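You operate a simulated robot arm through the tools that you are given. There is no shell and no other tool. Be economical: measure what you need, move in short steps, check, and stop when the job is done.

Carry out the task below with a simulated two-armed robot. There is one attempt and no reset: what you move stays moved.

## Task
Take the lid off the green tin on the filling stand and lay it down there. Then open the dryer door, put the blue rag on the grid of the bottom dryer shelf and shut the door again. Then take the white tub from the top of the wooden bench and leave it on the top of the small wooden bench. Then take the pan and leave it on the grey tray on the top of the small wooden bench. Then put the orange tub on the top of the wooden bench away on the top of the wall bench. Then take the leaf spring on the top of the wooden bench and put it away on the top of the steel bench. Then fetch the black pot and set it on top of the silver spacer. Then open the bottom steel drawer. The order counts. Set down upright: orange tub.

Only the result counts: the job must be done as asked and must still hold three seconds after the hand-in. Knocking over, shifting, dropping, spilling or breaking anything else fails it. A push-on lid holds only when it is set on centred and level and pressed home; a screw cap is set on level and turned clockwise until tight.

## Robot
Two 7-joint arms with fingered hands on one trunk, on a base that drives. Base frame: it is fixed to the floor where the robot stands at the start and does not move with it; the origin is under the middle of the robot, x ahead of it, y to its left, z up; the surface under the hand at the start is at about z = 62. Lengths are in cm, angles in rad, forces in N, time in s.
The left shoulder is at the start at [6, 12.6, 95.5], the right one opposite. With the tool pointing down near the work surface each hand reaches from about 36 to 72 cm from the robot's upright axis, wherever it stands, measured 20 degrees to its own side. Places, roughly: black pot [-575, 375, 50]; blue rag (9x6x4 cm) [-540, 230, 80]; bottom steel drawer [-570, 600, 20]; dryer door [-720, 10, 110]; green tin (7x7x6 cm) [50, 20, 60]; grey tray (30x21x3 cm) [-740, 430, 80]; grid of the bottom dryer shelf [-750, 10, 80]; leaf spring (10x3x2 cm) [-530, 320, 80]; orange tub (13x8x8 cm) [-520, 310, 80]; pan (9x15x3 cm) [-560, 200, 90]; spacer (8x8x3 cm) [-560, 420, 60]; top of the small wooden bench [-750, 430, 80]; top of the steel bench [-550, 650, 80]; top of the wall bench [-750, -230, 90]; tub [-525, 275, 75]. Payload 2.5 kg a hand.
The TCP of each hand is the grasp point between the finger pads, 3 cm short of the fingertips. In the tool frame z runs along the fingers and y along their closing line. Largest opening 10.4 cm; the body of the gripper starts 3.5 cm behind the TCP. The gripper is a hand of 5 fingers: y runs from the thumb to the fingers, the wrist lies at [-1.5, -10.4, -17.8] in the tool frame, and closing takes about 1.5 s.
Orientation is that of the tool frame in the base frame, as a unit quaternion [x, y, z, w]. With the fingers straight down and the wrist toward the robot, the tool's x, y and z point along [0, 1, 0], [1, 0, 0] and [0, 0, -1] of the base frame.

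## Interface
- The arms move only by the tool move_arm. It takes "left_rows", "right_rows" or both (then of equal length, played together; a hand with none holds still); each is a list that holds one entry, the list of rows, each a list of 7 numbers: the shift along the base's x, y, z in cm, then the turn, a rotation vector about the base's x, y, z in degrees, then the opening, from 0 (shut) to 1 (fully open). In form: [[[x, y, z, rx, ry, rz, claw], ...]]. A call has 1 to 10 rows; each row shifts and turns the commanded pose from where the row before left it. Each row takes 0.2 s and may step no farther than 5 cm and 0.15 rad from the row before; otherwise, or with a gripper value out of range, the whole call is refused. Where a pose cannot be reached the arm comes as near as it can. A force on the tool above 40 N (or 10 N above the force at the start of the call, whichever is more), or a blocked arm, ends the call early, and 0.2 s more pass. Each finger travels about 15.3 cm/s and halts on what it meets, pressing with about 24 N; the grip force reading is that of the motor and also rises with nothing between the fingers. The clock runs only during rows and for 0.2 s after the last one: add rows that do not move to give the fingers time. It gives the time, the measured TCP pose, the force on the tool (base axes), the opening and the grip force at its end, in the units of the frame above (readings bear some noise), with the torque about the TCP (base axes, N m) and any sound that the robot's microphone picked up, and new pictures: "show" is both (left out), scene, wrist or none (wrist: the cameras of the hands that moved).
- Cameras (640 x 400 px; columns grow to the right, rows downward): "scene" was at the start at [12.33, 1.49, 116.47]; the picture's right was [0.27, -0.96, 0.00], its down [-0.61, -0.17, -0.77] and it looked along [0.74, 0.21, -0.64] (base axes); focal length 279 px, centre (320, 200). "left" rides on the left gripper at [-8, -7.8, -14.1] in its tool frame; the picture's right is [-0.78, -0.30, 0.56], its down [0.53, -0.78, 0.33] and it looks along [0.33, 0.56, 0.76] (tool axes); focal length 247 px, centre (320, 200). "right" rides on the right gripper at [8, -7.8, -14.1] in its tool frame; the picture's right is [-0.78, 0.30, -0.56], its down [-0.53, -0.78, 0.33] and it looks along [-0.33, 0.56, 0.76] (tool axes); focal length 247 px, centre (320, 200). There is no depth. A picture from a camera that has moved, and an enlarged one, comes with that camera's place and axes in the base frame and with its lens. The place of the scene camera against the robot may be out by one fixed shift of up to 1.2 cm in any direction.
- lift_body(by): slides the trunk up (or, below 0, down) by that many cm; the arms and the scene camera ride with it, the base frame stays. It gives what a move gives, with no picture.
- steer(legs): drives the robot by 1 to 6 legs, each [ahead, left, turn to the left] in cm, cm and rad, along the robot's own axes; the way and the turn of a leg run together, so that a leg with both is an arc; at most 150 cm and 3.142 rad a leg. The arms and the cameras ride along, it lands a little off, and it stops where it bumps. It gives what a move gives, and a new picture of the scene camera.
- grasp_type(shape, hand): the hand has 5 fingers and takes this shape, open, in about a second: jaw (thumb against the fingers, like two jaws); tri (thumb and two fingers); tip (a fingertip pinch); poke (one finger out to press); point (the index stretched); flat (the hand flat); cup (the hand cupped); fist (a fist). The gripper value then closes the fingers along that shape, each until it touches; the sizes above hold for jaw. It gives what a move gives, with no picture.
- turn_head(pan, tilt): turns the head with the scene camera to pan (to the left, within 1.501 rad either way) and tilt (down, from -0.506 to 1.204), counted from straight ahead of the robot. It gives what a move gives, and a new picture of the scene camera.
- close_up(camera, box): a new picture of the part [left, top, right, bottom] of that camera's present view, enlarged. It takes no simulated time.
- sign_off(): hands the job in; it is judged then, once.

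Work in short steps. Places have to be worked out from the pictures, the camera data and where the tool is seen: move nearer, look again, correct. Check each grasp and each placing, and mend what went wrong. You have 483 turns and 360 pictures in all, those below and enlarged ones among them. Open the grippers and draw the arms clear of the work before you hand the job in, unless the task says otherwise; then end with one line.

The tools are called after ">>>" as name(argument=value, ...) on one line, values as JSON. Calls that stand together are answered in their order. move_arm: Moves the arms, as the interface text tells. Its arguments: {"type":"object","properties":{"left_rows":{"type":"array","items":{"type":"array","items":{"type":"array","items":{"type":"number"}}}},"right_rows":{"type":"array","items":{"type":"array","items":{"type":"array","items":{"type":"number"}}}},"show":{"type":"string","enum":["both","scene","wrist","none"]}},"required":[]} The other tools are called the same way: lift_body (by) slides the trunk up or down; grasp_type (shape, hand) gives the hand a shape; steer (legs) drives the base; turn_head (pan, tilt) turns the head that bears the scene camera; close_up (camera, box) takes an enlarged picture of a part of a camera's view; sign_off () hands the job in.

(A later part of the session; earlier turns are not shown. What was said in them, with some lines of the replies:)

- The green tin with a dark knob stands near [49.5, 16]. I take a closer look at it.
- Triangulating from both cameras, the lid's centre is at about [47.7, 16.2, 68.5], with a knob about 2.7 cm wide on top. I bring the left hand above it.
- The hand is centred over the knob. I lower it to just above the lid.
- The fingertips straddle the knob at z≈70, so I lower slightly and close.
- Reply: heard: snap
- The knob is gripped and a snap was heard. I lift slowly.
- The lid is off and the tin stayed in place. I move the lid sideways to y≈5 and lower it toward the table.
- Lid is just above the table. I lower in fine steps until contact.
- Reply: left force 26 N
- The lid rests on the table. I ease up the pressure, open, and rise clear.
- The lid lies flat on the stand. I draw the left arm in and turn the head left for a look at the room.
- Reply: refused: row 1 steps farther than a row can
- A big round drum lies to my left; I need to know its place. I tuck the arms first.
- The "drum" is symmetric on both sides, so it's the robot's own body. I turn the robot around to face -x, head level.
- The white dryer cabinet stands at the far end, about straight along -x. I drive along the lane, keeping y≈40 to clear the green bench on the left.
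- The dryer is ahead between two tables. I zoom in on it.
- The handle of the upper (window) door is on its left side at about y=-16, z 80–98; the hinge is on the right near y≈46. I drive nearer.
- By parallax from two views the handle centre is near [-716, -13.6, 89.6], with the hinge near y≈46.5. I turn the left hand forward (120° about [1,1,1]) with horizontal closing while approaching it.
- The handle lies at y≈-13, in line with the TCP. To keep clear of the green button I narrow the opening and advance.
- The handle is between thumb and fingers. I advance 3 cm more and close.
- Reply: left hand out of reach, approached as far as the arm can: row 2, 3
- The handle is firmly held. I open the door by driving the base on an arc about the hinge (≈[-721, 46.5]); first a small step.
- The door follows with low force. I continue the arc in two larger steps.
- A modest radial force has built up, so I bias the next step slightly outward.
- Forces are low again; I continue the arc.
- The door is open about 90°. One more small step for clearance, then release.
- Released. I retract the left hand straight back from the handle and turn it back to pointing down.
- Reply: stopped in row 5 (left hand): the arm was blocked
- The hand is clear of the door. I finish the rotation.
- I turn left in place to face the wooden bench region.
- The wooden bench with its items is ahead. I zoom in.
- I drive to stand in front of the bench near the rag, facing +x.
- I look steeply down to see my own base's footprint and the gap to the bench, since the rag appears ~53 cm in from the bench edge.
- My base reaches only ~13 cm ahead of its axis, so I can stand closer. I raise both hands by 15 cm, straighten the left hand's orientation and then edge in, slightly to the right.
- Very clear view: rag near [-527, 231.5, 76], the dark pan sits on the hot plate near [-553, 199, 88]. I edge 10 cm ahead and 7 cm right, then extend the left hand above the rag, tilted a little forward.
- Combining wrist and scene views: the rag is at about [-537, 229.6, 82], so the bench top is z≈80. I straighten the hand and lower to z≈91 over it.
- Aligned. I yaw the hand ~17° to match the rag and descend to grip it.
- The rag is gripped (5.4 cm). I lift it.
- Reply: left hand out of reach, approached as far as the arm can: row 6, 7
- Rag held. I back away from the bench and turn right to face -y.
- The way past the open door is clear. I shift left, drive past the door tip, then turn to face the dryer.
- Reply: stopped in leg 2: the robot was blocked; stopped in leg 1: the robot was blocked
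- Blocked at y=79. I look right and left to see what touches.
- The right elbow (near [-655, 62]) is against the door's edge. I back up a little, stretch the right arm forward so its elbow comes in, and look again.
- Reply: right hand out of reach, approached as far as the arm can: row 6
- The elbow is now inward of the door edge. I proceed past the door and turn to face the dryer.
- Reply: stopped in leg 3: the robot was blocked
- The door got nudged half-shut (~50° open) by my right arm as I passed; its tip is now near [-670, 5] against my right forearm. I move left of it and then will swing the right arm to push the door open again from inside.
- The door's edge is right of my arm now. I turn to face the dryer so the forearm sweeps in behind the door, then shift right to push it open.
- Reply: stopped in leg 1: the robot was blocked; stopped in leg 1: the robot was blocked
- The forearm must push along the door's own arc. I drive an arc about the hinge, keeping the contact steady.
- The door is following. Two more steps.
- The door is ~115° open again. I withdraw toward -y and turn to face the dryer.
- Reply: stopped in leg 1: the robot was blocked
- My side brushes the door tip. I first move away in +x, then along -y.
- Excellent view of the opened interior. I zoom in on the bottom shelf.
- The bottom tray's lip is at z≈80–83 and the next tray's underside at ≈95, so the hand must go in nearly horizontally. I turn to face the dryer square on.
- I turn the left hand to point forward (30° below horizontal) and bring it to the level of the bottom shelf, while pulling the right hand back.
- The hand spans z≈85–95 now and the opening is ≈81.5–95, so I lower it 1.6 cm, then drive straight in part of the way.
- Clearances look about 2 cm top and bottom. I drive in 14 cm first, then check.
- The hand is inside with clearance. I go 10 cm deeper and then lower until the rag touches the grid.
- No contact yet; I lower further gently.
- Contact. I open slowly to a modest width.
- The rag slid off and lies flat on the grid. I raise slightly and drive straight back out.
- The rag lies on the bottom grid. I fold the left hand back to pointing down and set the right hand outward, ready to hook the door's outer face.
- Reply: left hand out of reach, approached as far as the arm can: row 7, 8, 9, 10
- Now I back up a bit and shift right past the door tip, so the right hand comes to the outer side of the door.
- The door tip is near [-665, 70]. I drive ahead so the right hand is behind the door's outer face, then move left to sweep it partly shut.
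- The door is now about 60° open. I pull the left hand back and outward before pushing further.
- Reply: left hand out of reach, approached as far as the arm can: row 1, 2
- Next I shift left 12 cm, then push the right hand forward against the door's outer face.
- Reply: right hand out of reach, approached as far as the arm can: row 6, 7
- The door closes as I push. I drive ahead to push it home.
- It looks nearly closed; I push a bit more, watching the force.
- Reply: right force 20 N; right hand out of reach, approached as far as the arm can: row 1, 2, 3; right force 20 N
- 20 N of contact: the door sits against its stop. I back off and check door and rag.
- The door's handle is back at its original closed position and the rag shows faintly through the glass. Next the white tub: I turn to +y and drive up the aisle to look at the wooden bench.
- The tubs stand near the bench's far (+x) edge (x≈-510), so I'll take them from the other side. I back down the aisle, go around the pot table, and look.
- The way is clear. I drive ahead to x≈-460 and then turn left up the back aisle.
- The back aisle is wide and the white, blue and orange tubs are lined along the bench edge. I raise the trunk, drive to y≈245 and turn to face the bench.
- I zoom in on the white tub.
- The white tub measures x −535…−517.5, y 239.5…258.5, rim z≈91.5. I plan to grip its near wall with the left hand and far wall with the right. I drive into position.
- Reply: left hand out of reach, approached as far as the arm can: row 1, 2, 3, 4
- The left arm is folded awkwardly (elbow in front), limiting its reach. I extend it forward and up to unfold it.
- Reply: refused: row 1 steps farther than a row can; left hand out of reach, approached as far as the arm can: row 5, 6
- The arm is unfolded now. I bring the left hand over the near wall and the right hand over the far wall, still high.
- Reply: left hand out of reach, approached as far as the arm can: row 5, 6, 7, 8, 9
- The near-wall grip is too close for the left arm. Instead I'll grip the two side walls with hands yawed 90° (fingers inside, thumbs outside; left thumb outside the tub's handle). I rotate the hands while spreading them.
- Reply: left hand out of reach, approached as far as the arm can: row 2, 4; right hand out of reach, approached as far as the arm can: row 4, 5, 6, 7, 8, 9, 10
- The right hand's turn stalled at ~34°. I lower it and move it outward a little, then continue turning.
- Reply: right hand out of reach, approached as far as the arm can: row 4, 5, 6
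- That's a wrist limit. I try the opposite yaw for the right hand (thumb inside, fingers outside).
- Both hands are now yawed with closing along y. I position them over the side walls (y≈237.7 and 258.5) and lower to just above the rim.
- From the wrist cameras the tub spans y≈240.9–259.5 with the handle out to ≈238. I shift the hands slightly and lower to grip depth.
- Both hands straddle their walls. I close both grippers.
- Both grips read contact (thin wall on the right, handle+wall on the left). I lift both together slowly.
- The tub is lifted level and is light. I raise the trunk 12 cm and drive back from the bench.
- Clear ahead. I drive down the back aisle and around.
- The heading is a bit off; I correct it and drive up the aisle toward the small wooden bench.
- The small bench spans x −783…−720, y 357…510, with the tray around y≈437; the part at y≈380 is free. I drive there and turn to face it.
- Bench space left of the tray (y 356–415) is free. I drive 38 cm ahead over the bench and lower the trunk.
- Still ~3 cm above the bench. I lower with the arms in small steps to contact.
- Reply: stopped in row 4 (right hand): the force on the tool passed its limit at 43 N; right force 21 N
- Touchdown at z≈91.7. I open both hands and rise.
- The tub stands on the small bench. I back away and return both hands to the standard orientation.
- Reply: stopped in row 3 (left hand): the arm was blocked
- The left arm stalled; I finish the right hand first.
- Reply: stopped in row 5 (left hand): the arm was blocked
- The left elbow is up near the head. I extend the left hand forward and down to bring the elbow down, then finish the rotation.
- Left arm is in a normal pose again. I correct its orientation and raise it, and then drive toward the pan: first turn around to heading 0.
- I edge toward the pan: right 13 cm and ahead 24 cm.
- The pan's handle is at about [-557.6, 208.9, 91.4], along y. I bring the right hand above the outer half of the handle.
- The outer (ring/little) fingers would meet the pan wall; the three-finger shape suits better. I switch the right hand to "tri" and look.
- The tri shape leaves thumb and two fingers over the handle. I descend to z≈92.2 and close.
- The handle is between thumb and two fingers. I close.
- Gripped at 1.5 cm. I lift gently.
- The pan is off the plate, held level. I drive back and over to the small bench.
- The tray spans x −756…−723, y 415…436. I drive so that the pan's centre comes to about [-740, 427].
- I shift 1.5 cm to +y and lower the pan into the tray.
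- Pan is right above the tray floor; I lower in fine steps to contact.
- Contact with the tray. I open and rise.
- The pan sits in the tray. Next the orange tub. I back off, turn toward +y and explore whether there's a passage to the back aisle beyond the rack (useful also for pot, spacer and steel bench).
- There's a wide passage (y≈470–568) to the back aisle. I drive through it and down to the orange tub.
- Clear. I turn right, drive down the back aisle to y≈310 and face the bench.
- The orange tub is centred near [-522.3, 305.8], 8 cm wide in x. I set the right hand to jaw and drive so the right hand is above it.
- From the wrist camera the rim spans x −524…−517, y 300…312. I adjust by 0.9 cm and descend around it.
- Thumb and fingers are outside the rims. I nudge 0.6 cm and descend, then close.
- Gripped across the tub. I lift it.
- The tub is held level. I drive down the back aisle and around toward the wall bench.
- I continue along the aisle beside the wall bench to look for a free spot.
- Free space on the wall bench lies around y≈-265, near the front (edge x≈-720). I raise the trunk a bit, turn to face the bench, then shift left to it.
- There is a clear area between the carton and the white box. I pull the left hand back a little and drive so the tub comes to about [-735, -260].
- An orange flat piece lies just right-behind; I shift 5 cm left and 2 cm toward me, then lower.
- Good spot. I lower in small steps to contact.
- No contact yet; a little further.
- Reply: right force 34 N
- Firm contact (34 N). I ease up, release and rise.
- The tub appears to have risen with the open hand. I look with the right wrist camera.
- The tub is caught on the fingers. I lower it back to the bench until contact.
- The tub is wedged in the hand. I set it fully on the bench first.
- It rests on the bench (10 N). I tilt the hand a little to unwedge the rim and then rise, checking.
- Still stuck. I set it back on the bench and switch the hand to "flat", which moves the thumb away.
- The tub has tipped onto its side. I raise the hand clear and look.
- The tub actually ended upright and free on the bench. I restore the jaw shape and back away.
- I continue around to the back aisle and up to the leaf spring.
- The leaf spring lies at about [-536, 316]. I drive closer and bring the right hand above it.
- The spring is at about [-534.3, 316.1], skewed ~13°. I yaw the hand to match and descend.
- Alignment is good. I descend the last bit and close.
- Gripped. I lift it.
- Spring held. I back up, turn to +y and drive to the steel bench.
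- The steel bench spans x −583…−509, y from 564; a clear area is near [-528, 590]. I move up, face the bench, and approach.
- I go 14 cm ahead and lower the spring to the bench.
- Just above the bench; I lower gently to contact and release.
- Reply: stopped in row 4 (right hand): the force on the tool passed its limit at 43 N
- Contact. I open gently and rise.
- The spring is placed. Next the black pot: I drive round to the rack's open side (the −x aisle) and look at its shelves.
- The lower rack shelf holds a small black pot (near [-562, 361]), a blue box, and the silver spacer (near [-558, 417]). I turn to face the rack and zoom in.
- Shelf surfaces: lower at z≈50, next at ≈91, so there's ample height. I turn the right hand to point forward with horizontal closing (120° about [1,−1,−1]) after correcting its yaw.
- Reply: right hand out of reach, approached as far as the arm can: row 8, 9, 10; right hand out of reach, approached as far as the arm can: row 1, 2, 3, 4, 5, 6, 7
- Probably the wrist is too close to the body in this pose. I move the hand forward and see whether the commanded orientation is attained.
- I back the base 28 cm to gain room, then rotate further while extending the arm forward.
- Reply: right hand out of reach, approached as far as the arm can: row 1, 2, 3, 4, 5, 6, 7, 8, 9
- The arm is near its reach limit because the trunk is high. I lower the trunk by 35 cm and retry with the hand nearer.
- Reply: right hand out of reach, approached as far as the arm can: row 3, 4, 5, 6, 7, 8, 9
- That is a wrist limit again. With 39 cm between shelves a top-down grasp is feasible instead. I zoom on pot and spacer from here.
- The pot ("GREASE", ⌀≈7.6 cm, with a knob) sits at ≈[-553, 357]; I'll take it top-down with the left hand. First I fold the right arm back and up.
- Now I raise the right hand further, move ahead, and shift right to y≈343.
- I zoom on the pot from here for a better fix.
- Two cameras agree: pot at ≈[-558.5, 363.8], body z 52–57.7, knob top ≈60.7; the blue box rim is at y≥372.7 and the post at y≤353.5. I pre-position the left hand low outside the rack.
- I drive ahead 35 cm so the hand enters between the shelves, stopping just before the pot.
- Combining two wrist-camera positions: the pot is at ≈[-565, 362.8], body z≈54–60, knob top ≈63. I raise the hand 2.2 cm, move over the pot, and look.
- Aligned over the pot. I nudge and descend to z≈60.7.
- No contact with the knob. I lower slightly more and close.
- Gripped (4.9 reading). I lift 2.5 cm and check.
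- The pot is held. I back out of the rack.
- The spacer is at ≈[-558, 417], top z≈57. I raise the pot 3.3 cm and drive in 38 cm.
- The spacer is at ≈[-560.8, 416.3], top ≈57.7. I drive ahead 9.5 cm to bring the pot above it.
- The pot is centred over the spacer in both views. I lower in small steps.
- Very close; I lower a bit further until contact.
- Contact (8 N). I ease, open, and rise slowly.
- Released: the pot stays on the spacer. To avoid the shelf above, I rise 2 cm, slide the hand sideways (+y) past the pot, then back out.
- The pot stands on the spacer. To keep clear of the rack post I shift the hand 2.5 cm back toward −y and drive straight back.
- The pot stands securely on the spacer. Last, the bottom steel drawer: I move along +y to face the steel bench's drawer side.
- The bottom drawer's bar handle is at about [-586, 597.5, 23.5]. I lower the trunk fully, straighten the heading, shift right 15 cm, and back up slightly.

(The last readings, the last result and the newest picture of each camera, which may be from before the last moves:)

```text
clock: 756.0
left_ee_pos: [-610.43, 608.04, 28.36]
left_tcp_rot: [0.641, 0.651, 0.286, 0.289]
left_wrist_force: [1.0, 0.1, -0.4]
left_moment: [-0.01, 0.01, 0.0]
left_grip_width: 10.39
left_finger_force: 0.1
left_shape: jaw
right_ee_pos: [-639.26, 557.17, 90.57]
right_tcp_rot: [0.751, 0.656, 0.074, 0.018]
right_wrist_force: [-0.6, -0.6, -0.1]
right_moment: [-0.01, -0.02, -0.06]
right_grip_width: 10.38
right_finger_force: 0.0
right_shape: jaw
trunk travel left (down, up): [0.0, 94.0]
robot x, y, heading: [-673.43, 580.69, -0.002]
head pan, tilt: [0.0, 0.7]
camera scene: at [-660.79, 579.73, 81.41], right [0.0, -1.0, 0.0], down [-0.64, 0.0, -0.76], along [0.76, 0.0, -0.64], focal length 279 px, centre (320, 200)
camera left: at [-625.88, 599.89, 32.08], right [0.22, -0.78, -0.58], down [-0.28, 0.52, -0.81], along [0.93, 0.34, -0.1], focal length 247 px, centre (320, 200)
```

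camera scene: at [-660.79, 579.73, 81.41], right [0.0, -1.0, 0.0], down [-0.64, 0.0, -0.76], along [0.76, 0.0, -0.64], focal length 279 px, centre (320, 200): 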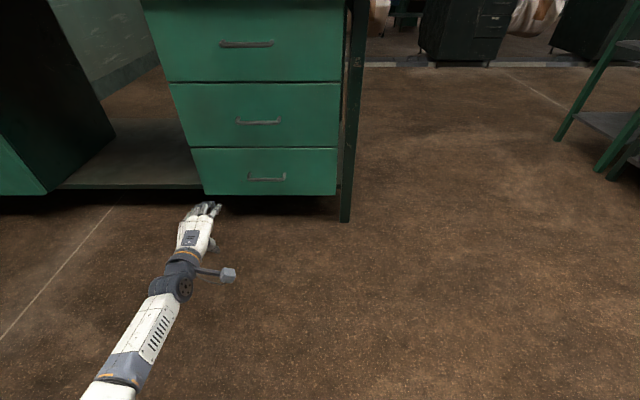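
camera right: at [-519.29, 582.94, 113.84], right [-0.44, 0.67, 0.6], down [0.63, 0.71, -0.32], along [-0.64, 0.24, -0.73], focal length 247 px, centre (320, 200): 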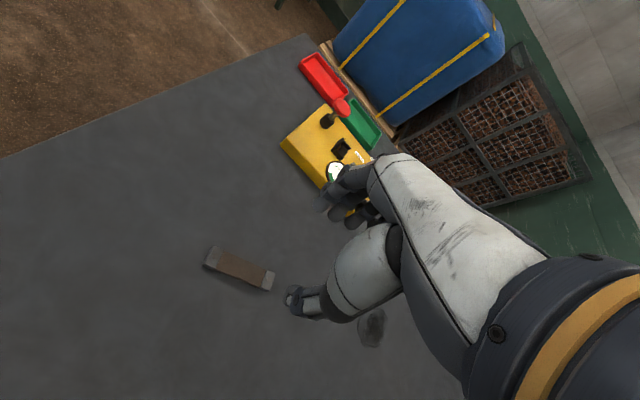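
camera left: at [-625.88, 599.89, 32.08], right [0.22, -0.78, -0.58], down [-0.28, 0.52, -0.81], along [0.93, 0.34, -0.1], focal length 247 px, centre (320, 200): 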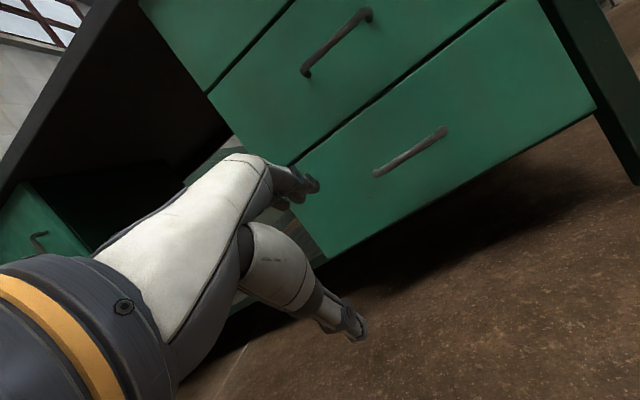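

Both cameras agree: bar at [-582.5, 598, 25.8]. I shift the hand laterally, pitch a bit more, narrow the opening, and drive closer.

>>> move_arm(left_rows=[[[0, -3.3, 0.3, 0, -7, 0, 0.8], [0, -3.3, 0.3, 0, -7, 0, 0.6], [0, -3.4, 0.5, 0, 0, 0, 0.5], [0, 0, 0, 0, 0, 0, 0.5]]], show="none")

>>> steer(legs=[[19, 0, 0]])

>>> close_up(camera="left", box=[0, 0, 640, 400])

```text
clock: 757.0
left_ee_pos: [-610.52, 597.93, 29.53]
left_tcp_rot: [0.602, 0.61, 0.362, 0.367]
left_wrist_force: [0.5, 0.6, -0.3]
left_moment: [-0.01, 0.01, -0.03]
left_grip_width: 5.26
left_finger_force: 0.0
left_shape: jaw
right_ee_pos: [-639.42, 557.14, 90.7]
right_tcp_rot: [0.751, 0.656, 0.073, 0.018]
right_wrist_force: [-0.8, -0.3, 0.4]
right_moment: [-0.02, -0.01, -0.02]
right_grip_width: 10.38
right_finger_force: 0.1
right_shape: jaw
trunk travel left (down, up): [0.0, 94.0]
robot x, y, heading: [-672.96, 580.73, 0.001]
head pan, tilt: [0.0, 0.7]
```

```text
clock: 758.5
left_ee_pos: [-591.81, 598.44, 29.38]
left_tcp_rot: [0.6, 0.612, 0.362, 0.366]
left_wrist_force: [0.3, 0.1, 0.1]
left_moment: [0.02, -0.05, 0.0]
left_grip_width: 5.23
left_finger_force: 0.1
left_shape: jaw
right_ee_pos: [-620.42, 557.44, 90.68]
right_tcp_rot: [0.749, 0.658, 0.073, 0.018]
right_wrist_force: [-0.4, 0.4, 0.7]
right_moment: [-0.01, 0.0, 0.02]
right_grip_width: 10.43
right_finger_force: 0.0
right_shape: jaw
trunk travel left (down, up): [0.0, 94.0]
robot x, y, heading: [-654.85, 580.68, 0.005]
head pan, tilt: [0.0, 0.7]
camera scene: at [-642.02, 579.83, 81.41], right [0.0, -1.0, 0.0], down [-0.64, 0.0, -0.76], along [0.76, 0.0, -0.64], focal length 279 px, centre (320, 200)
```

scene: 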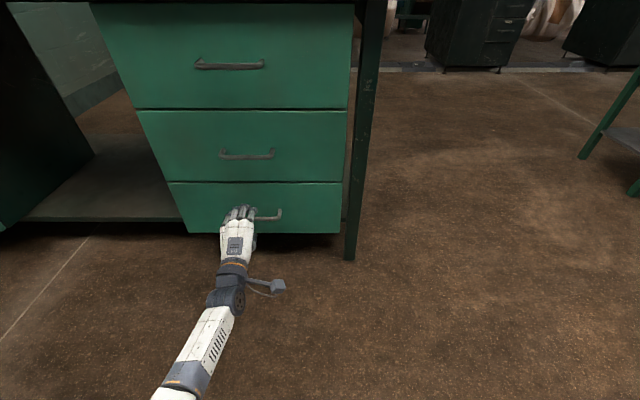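

```text
1.00 times, centred on (320, 200) of left (not enlarged: the box is as wide or as high as the picture)
camera zoom: at [-607.8, 590.23, 29.36], right [0.36, -0.78, -0.51], down [-0.08, 0.52, -0.85], along [0.93, 0.35, 0.13], focal length 247 px, centre (320, 200)
```

zoom: 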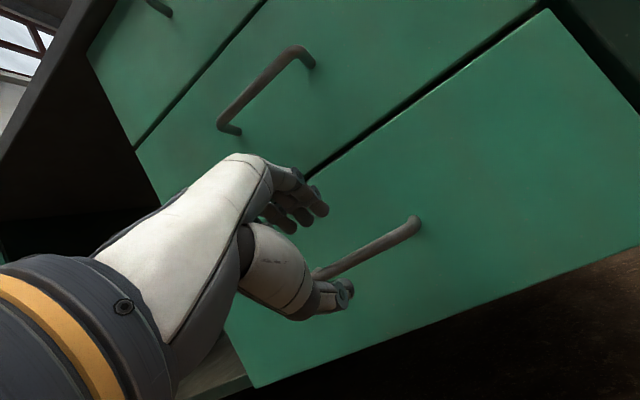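

The bar lies between thumb and fingers. I lower 3 cm so the thumb passes beneath the bar, then move forward 8 cm.

>>> move_arm(left_rows=[[[0, -0.3, -1.5, 0, 0, 0, 0.5], [0, 0, -1.5, 0, 0, 0, 0.5], [2, 0, 0, 0, 0, 0, 0.5], [2, 0, 0, 0, 0, 0, 0.5], [2, 0, 0, 0, 0, 0, 0.5], [1.2, 0, 0, 0, 0, 0, 0.5], [0, 0, 0, 0, 0, 0, 0.5]]])

```text
clock: 760.1
left_ee_pos: [-586.96, 598.54, 28.14]
left_tcp_rot: [0.599, 0.613, 0.363, 0.365]
left_wrist_force: [-0.5, 0.1, 0.0]
left_moment: [0.0, 0.01, 0.01]
left_grip_width: 5.24
left_finger_force: 0.2
left_shape: jaw
left hand out of reach, approached as far as the arm can: row 5, 6
right_ee_pos: [-620.44, 557.42, 90.62]
right_tcp_rot: [0.749, 0.658, 0.073, 0.017]
right_wrist_force: [-1.5, 0.7, 0.0]
right_moment: [0.0, -0.01, -0.01]
right_grip_width: 10.4
right_finger_force: 0.0
right_shape: jaw
trunk travel left (down, up): [0.0, 94.0]
robot x, y, heading: [-654.46, 580.54, 0.009]
head pan, tilt: [0.0, 0.7]
camera scene: at [-642.02, 579.83, 81.41], right [0.0, -1.0, 0.0], down [-0.64, 0.0, -0.76], along [0.76, 0.0, -0.64], focal length 279 px, centre (320, 200)
camera left: at [-602.73, 590.42, 28.03], right [0.36, -0.78, -0.51], down [-0.08, 0.52, -0.85], along [0.93, 0.35, 0.13], focal length 247 px, centre (320, 200)
```

scene: 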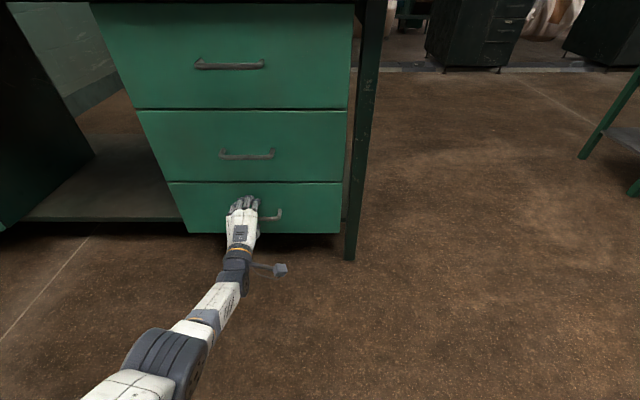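
left: 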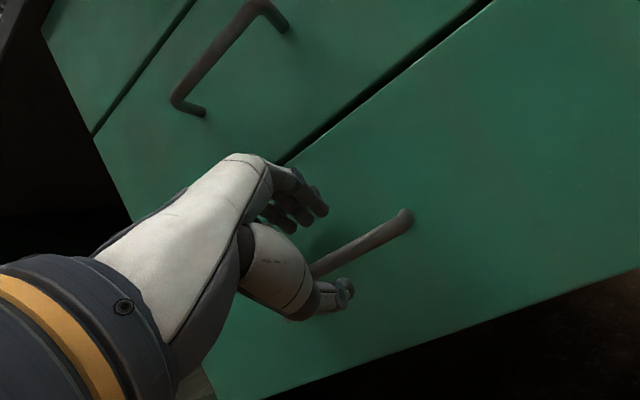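

The arm is at its reach limit. I retract it 6 cm, set z≈26.4, and then drive forward instead.

>>> move_arm(left_rows=[[[-3, 0, 0, 0, 0, 0, 0.5], [-3, 0, 0, 0, 0, 0, 0.5], [-2, 0, 0, 0, 0, 0, 0.5], [0, 0, 0, 0, 0, 0, 0.5]]], show="none")

```text
clock: 761.1
left_ee_pos: [-594.87, 598.64, 28.13]
left_tcp_rot: [0.6, 0.612, 0.364, 0.366]
left_wrist_force: [0.7, -0.3, -1.0]
left_moment: [0.0, 0.01, -0.03]
left_grip_width: 5.25
left_finger_force: 0.0
left_shape: jaw
right_ee_pos: [-620.37, 557.42, 90.66]
right_tcp_rot: [0.749, 0.658, 0.073, 0.017]
right_wrist_force: [-0.1, -0.6, 0.1]
right_moment: [0.01, -0.01, -0.01]
right_grip_width: 10.38
right_finger_force: 0.1
right_shape: jaw
trunk travel left (down, up): [0.0, 94.0]
robot x, y, heading: [-654.46, 580.93, 0.008]
head pan, tilt: [0.0, 0.7]
```

>>> move_arm(left_rows=[[[0, -0.4, -0.9, 0, 0, 0, 0.5], [0, 0, -0.9, 0, 0, 0, 0.5], [0, 0, 0, 0, 0, 0, 0.5]]], show="none")

>>> steer(legs=[[8, 0, 0]])

>>> close_up(camera="left", box=[200, 120, 460, 340])

```text
clock: 761.9
left_ee_pos: [-594.86, 598.11, 26.19]
left_tcp_rot: [0.601, 0.612, 0.362, 0.366]
left_wrist_force: [0.6, 0.6, 0.2]
left_moment: [0.0, 0.0, 0.0]
left_grip_width: 5.24
left_finger_force: 0.1
left_shape: jaw
right_ee_pos: [-620.37, 557.53, 90.71]
right_tcp_rot: [0.749, 0.659, 0.072, 0.017]
right_wrist_force: [-0.3, -0.3, -0.3]
right_moment: [0.01, 0.02, 0.0]
right_grip_width: 10.39
right_finger_force: 0.2
right_shape: jaw
trunk travel left (down, up): [0.0, 94.0]
robot x, y, heading: [-654.39, 580.72, 0.008]
head pan, tilt: [0.0, 0.7]
```

```text
clock: 763.0
left_ee_pos: [-586.46, 597.99, 26.28]
left_tcp_rot: [0.601, 0.611, 0.363, 0.366]
left_wrist_force: [0.0, -0.3, 0.3]
left_moment: [-0.03, 0.0, -0.01]
left_grip_width: 5.19
left_finger_force: 0.1
left_shape: jaw
right_ee_pos: [-612.23, 557.34, 90.79]
right_tcp_rot: [0.75, 0.657, 0.073, 0.018]
right_wrist_force: [-0.4, 0.0, -0.3]
right_moment: [0.02, -0.03, 0.01]
right_grip_width: 10.4
right_finger_force: 0.1
right_shape: jaw
trunk travel left (down, up): [0.0, 94.0]
robot x, y, heading: [-646.41, 580.59, -0.0]
head pan, tilt: [0.0, 0.7]
camera scene: at [-633.79, 579.85, 81.4], right [0.0, -1.0, 0.0], down [-0.64, 0.0, -0.76], along [0.76, 0.0, -0.64], focal length 279 px, centre (320, 200)
```

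scene: 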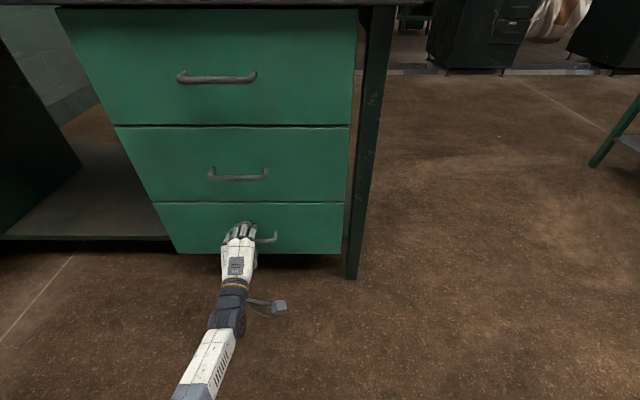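

```text
1.82 times, centred on (330, 230) of left
camera zoom: at [-602.45, 589.91, 26.13], right [0.36, -0.78, -0.51], down [-0.08, 0.52, -0.85], along [0.93, 0.35, 0.13], focal length 449 px, centre (302, 146)
```

zoom: 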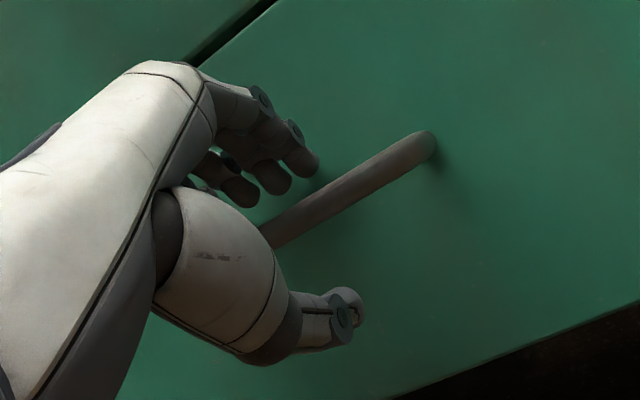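

The bar is well between fingers and thumb. I go 2 cm further and close.

>>> move_arm(left_rows=[[[1, 0, 0, 0, 0, 0, 0.5], [1, 0, 0, 0, 0, 0, 0.5], [0, 0, 0, 0, 0, 0, 0.3], [0, 0, 0, 0, 0, 0, 0.1], [0, 0, 0, 0, 0, 0, 0], [0, 0, 0, 0, 0, 0, 0], [0, 0, 0, 0, 0, 0, 0], [0, 0, 0, 0, 0, 0, 0]]], show="none")

>>> close_up(camera="left", box=[200, 120, 460, 340])

```text
clock: 763.4
left_ee_pos: [-585.78, 597.97, 26.28]
left_tcp_rot: [0.599, 0.61, 0.365, 0.368]
left_wrist_force: [-24.5, -0.9, 5.7]
left_moment: [0.03, -0.51, 0.03]
left_grip_width: 4.89
left_finger_force: 0.0
left_shape: jaw
right_ee_pos: [-612.3, 557.43, 90.7]
right_tcp_rot: [0.749, 0.659, 0.073, 0.018]
right_wrist_force: [-0.3, -0.2, -0.5]
right_moment: [0.01, 0.01, 0.0]
right_grip_width: 10.38
right_finger_force: 0.1
right_shape: jaw
trunk travel left (down, up): [0.0, 94.0]
robot x, y, heading: [-646.37, 580.07, 0.01]
head pan, tilt: [0.0, 0.7]
stopped in row 2 (left hand): the force on the tool passed its limit at 47 N (the readings are from after the stop); the commanded pose is now the measured one
```

```text
1.82 times, centred on (330, 230) of left
camera zoom: at [-601.7, 589.93, 26.03], right [0.37, -0.78, -0.51], down [-0.07, 0.52, -0.85], along [0.93, 0.35, 0.14], focal length 449 px, centre (302, 146)
```

zoom: 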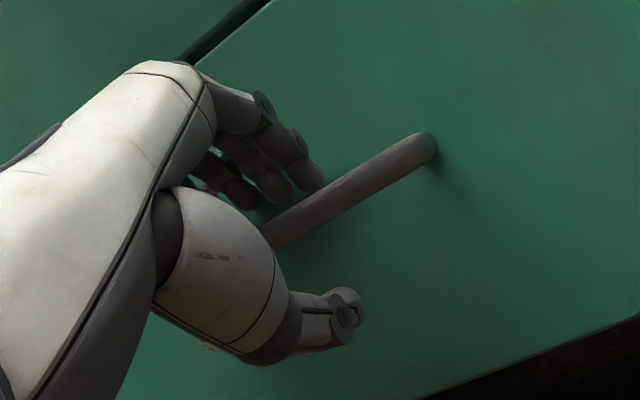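

Fingertips touch the drawer face. I back 0.5 cm and close on the bar.

>>> move_arm(left_rows=[[[-0.6, 0, 0, 0, 0, 0, 0.4], [0, 0, 0, 0, 0, 0, 0.2], [0, 0, 0, 0, 0, 0, 0], [0, 0, 0, 0, 0, 0, 0], [0, 0, 0, 0, 0, 0, 0], [0, 0, 0, 0, 0, 0, 0]]], show="none")

>>> close_up(camera="left", box=[200, 120, 460, 340])

```text
clock: 764.8
left_ee_pos: [-586.3, 598.07, 26.3]
left_tcp_rot: [0.599, 0.611, 0.365, 0.367]
left_wrist_force: [2.6, -0.5, -0.7]
left_moment: [0.12, -0.05, -0.01]
left_grip_width: 0.0
left_finger_force: 24.0
left_shape: jaw
right_ee_pos: [-612.19, 557.37, 90.61]
right_tcp_rot: [0.749, 0.659, 0.073, 0.017]
right_wrist_force: [-0.5, -0.6, 0.7]
right_moment: [0.02, -0.01, 0.01]
right_grip_width: 10.39
right_finger_force: 0.0
right_shape: jaw
trunk travel left (down, up): [0.0, 94.0]
robot x, y, heading: [-646.52, 580.84, 0.004]
head pan, tilt: [0.0, 0.7]
```

```text
1.82 times, centred on (330, 230) of left
camera zoom: at [-602.18, 589.99, 26.02], right [0.37, -0.78, -0.51], down [-0.07, 0.52, -0.85], along [0.93, 0.35, 0.14], focal length 449 px, centre (302, 146)
```

zoom: 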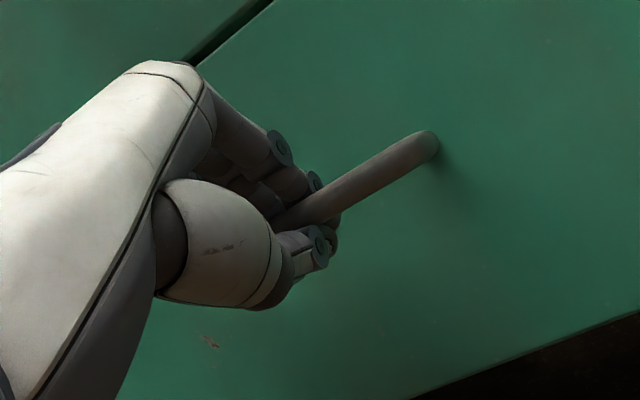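

The fingers are hooked round the bar. I pull by driving backward.

>>> steer(legs=[[-12, 0, 0]])

```text
clock: 766.1
left_ee_pos: [-598.05, 598.15, 26.28]
left_tcp_rot: [0.598, 0.611, 0.365, 0.368]
left_wrist_force: [-2.1, -3.0, -0.7]
left_moment: [0.09, -0.01, -0.04]
left_grip_width: 0.0
left_finger_force: 24.1
left_shape: jaw
right_ee_pos: [-623.87, 557.37, 90.77]
right_tcp_rot: [0.749, 0.659, 0.072, 0.018]
right_wrist_force: [-0.1, 0.2, -0.5]
right_moment: [0.01, -0.02, 0.0]
right_grip_width: 10.39
right_finger_force: 0.0
right_shape: jaw
trunk travel left (down, up): [0.0, 94.0]
robot x, y, heading: [-658.55, 580.48, 0.008]
head pan, tilt: [0.0, 0.7]
camera scene: at [-645.56, 579.82, 81.4], right [0.01, -1.0, 0.0], down [-0.64, 0.0, -0.76], along [0.76, 0.0, -0.64], focal length 279 px, centre (320, 200)
```

scene: 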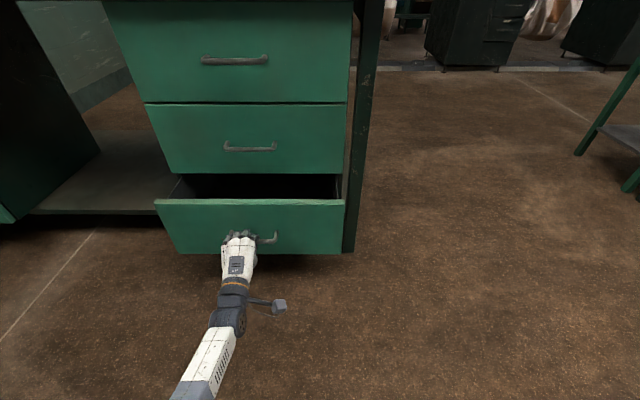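

The drawer opens. I pull further.

>>> steer(legs=[[-15, 0, 0]])

>>> steer(legs=[[-8, 0, 0]])

```text
clock: 767.5
left_ee_pos: [-613.17, 598.06, 26.19]
left_tcp_rot: [0.598, 0.611, 0.365, 0.368]
left_wrist_force: [-2.0, 2.2, -1.3]
left_moment: [0.11, 0.02, -0.06]
left_grip_width: 0.01
left_finger_force: 24.0
left_shape: jaw
right_ee_pos: [-638.97, 557.28, 90.66]
right_tcp_rot: [0.749, 0.658, 0.072, 0.018]
right_wrist_force: [0.1, -0.1, 0.6]
right_moment: [-0.03, 0.0, 0.0]
right_grip_width: 10.4
right_finger_force: 0.1
right_shape: jaw
trunk travel left (down, up): [0.0, 94.0]
robot x, y, heading: [-673.5, 580.59, 0.004]
head pan, tilt: [0.0, 0.7]
camera scene: at [-660.74, 579.73, 81.4], right [0.01, -1.0, 0.0], down [-0.64, 0.0, -0.76], along [0.76, 0.0, -0.64], focal length 279 px, centre (320, 200)
```

scene: 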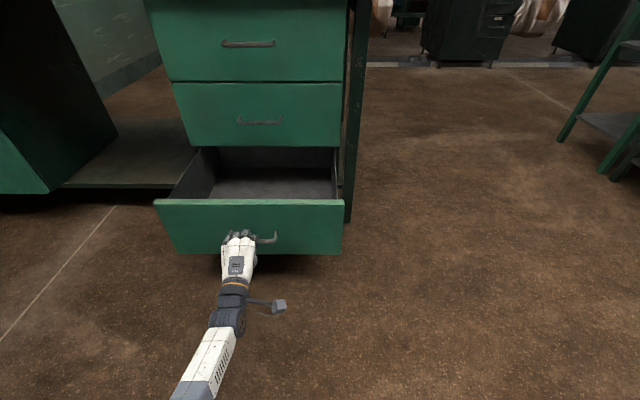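

```text
clock: 768.6
left_ee_pos: [-620.38, 598.09, 26.17]
left_tcp_rot: [0.601, 0.613, 0.362, 0.363]
left_wrist_force: [18.0, 2.0, -6.6]
left_moment: [0.11, 0.02, -0.19]
left_grip_width: 0.0
left_finger_force: 24.0
left_shape: jaw
right_ee_pos: [-646.49, 557.32, 90.63]
right_tcp_rot: [0.749, 0.658, 0.072, 0.018]
right_wrist_force: [-0.3, -0.3, -0.4]
right_moment: [0.02, -0.02, 0.02]
right_grip_width: 10.41
right_finger_force: 0.1
right_shape: jaw
trunk travel left (down, up): [0.0, 94.0]
robot x, y, heading: [-680.85, 580.34, 0.004]
head pan, tilt: [0.0, 0.7]
stopped in leg 1: the force on the tool passed its limit at 71 N (the readings are from after the stop); the commanded pose is now the measured one
camera scene: at [-668.24, 579.69, 81.4], right [0.01, -1.0, 0.0], down [-0.64, 0.0, -0.76], along [0.76, 0.0, -0.64], focal length 279 px, centre (320, 200)
```

scene: 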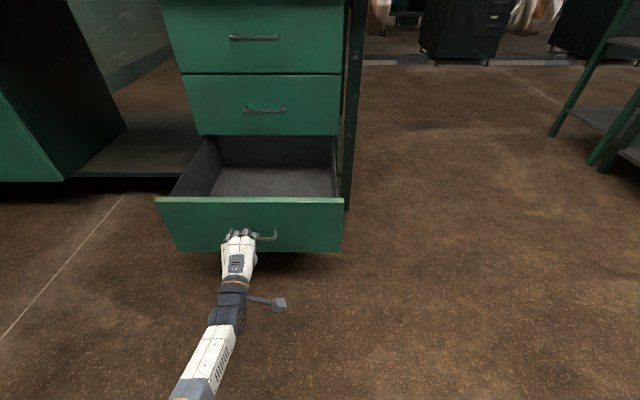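

The drawer reached its stop, fully open. I release and back the hand away.

>>> move_arm(left_rows=[[[0.3, 0, 0, 0, 0, 0, 0.2], [0, 0, 0, 0, 0, 0, 0.4], [0, 0, 0, 0, 0, 0, 0.55], [0, 0, 0, 0, 0, 0, 0.55], [0, 0, 0, 0, 0, 0, 0.55], [-1.5, 0, 0, 0, 0, 0, 0.55], [-2, 0, 0, 0, 0, 0, 0.55], [-2, 0, 0, 0, 0, 0, 0.55]]])

```text
clock: 770.4
left_ee_pos: [-625.77, 597.85, 26.17]
left_tcp_rot: [0.6, 0.613, 0.364, 0.364]
left_wrist_force: [0.3, 0.2, -0.9]
left_moment: [0.01, 0.01, 0.01]
left_grip_width: 5.68
left_finger_force: 0.0
left_shape: jaw
right_ee_pos: [-646.54, 557.27, 90.74]
right_tcp_rot: [0.749, 0.659, 0.072, 0.017]
right_wrist_force: [0.7, 0.2, -0.2]
right_moment: [0.0, 0.0, -0.03]
right_grip_width: 10.38
right_finger_force: 0.1
right_shape: jaw
trunk travel left (down, up): [0.0, 94.0]
robot x, y, heading: [-680.98, 580.57, 0.008]
head pan, tilt: [0.0, 0.7]
camera scene: at [-668.3, 579.68, 81.41], right [0.01, -1.0, 0.0], down [-0.64, 0.0, -0.76], along [0.76, 0.0, -0.64], focal length 279 px, centre (320, 200)
camera left: at [-641.65, 589.78, 26.11], right [0.36, -0.78, -0.52], down [-0.08, 0.53, -0.85], along [0.93, 0.35, 0.13], focal length 247 px, centre (320, 200)
```

scene: 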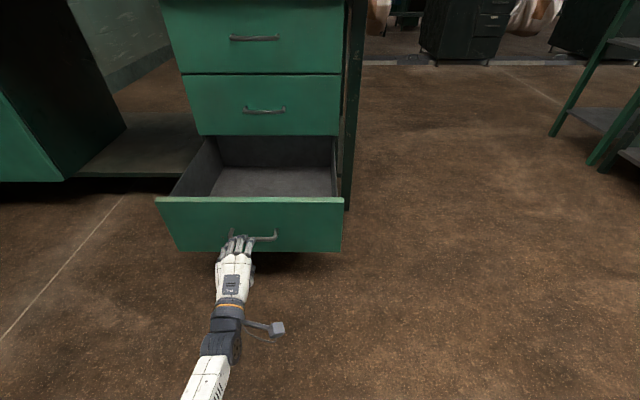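
left: 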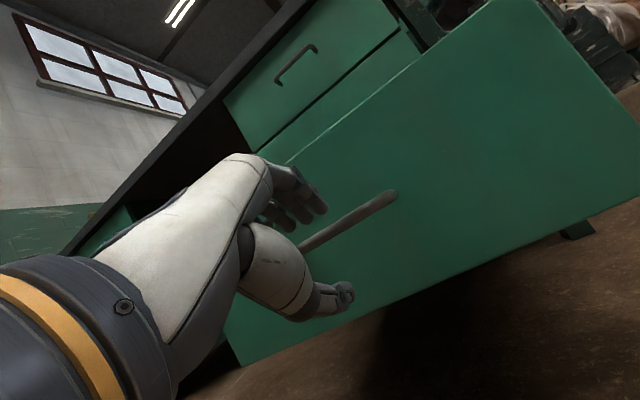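

The hand is free. I draw it back, raise it, and move the robot away to the side.

>>> move_arm(left_rows=[[[-2, 0, 0, 0, 0, 0, 0.55], [-2, 0, 0, 0, 0, 0, 0.55], [-1, 0, 2, 0, 6, 0, 0.8], [0, 0, 3, 0, 7, 0, 1], [0, 0, 3, 0, 7, 0, 1], [0, 0, 3, 0, 7, 0, 1]]], show="none")

>>> steer(legs=[[0, -50, 0]])

>>> turn_head(pan=0.5, tilt=0.4)

```text
clock: 771.8
left_ee_pos: [-630.88, 597.94, 37.19]
left_tcp_rot: [0.668, 0.681, 0.213, 0.211]
left_wrist_force: [0.1, -1.2, -0.3]
left_moment: [0.0, -0.02, -0.01]
left_grip_width: 10.38
left_finger_force: 0.0
left_shape: jaw
right_ee_pos: [-646.65, 557.22, 90.78]
right_tcp_rot: [0.748, 0.659, 0.073, 0.017]
right_wrist_force: [0.0, 0.1, 0.4]
right_moment: [0.02, -0.02, 0.02]
right_grip_width: 10.4
right_finger_force: 0.2
right_shape: jaw
trunk travel left (down, up): [0.0, 94.0]
robot x, y, heading: [-681.14, 580.42, 0.008]
head pan, tilt: [0.0, 0.7]
```

```text
clock: 774.7
left_ee_pos: [-630.51, 548.2, 37.03]
left_tcp_rot: [0.669, 0.68, 0.212, 0.212]
left_wrist_force: [0.3, -0.8, -0.1]
left_moment: [0.02, 0.01, -0.01]
left_grip_width: 10.34
left_finger_force: 0.0
left_shape: jaw
right_ee_pos: [-646.44, 507.57, 90.7]
right_tcp_rot: [0.749, 0.658, 0.072, 0.018]
right_wrist_force: [0.2, -0.4, -0.6]
right_moment: [-0.02, -0.01, 0.0]
right_grip_width: 10.37
right_finger_force: 0.1
right_shape: jaw
trunk travel left (down, up): [0.0, 94.0]
robot x, y, heading: [-680.76, 530.64, 0.004]
head pan, tilt: [0.0, 0.7]
camera scene: at [-668.03, 529.95, 81.41], right [0.0, -1.0, 0.0], down [-0.64, 0.0, -0.76], along [0.76, 0.0, -0.64], focal length 279 px, centre (320, 200)
```

scene: 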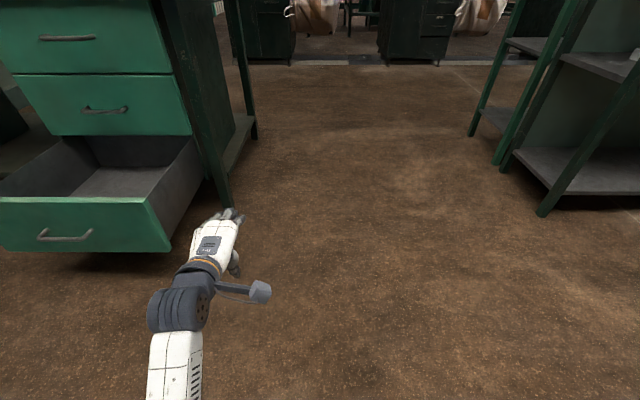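

```text
clock: 775.6
left_ee_pos: [-630.52, 548.18, 37.01]
left_tcp_rot: [0.669, 0.68, 0.212, 0.211]
left_wrist_force: [-0.2, -0.6, -0.6]
left_moment: [0.01, 0.02, 0.02]
left_grip_width: 10.39
left_finger_force: 0.1
left_shape: jaw
right_ee_pos: [-646.44, 507.55, 90.62]
right_tcp_rot: [0.749, 0.659, 0.072, 0.018]
right_wrist_force: [0.4, 0.1, -0.7]
right_moment: [-0.01, 0.0, 0.02]
right_grip_width: 10.38
right_finger_force: 0.1
right_shape: jaw
trunk travel left (down, up): [0.0, 94.0]
robot x, y, heading: [-680.68, 530.79, 0.004]
head pan, tilt: [0.499, 0.4]
camera scene: at [-668.41, 534.37, 84.09], right [0.48, -0.88, 0.0], down [-0.34, -0.19, -0.92], along [0.81, 0.44, -0.39], focal length 279 px, centre (320, 200)
```

scene: 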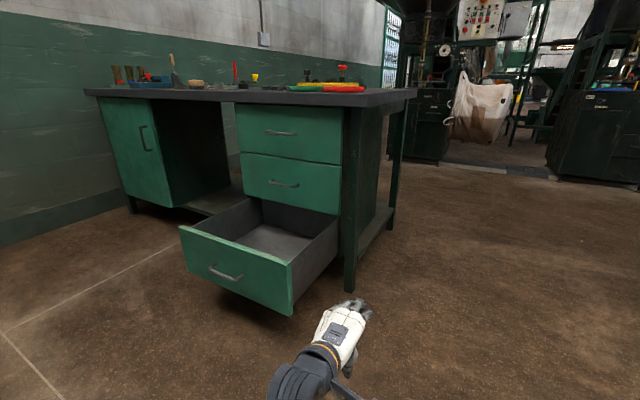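

The drawer is fully open, both hands are open and clear, and every placing has been checked. I hand the job in.

>>> sign_off()

```text
The job is handed in.
```

I did all eight steps in the order you gave and handed the job in; I haven't seen the judged result. The orange tub stuck in the hand when I set it down and was turned as I freed it. It was standing upright on the wall bench when I left it.
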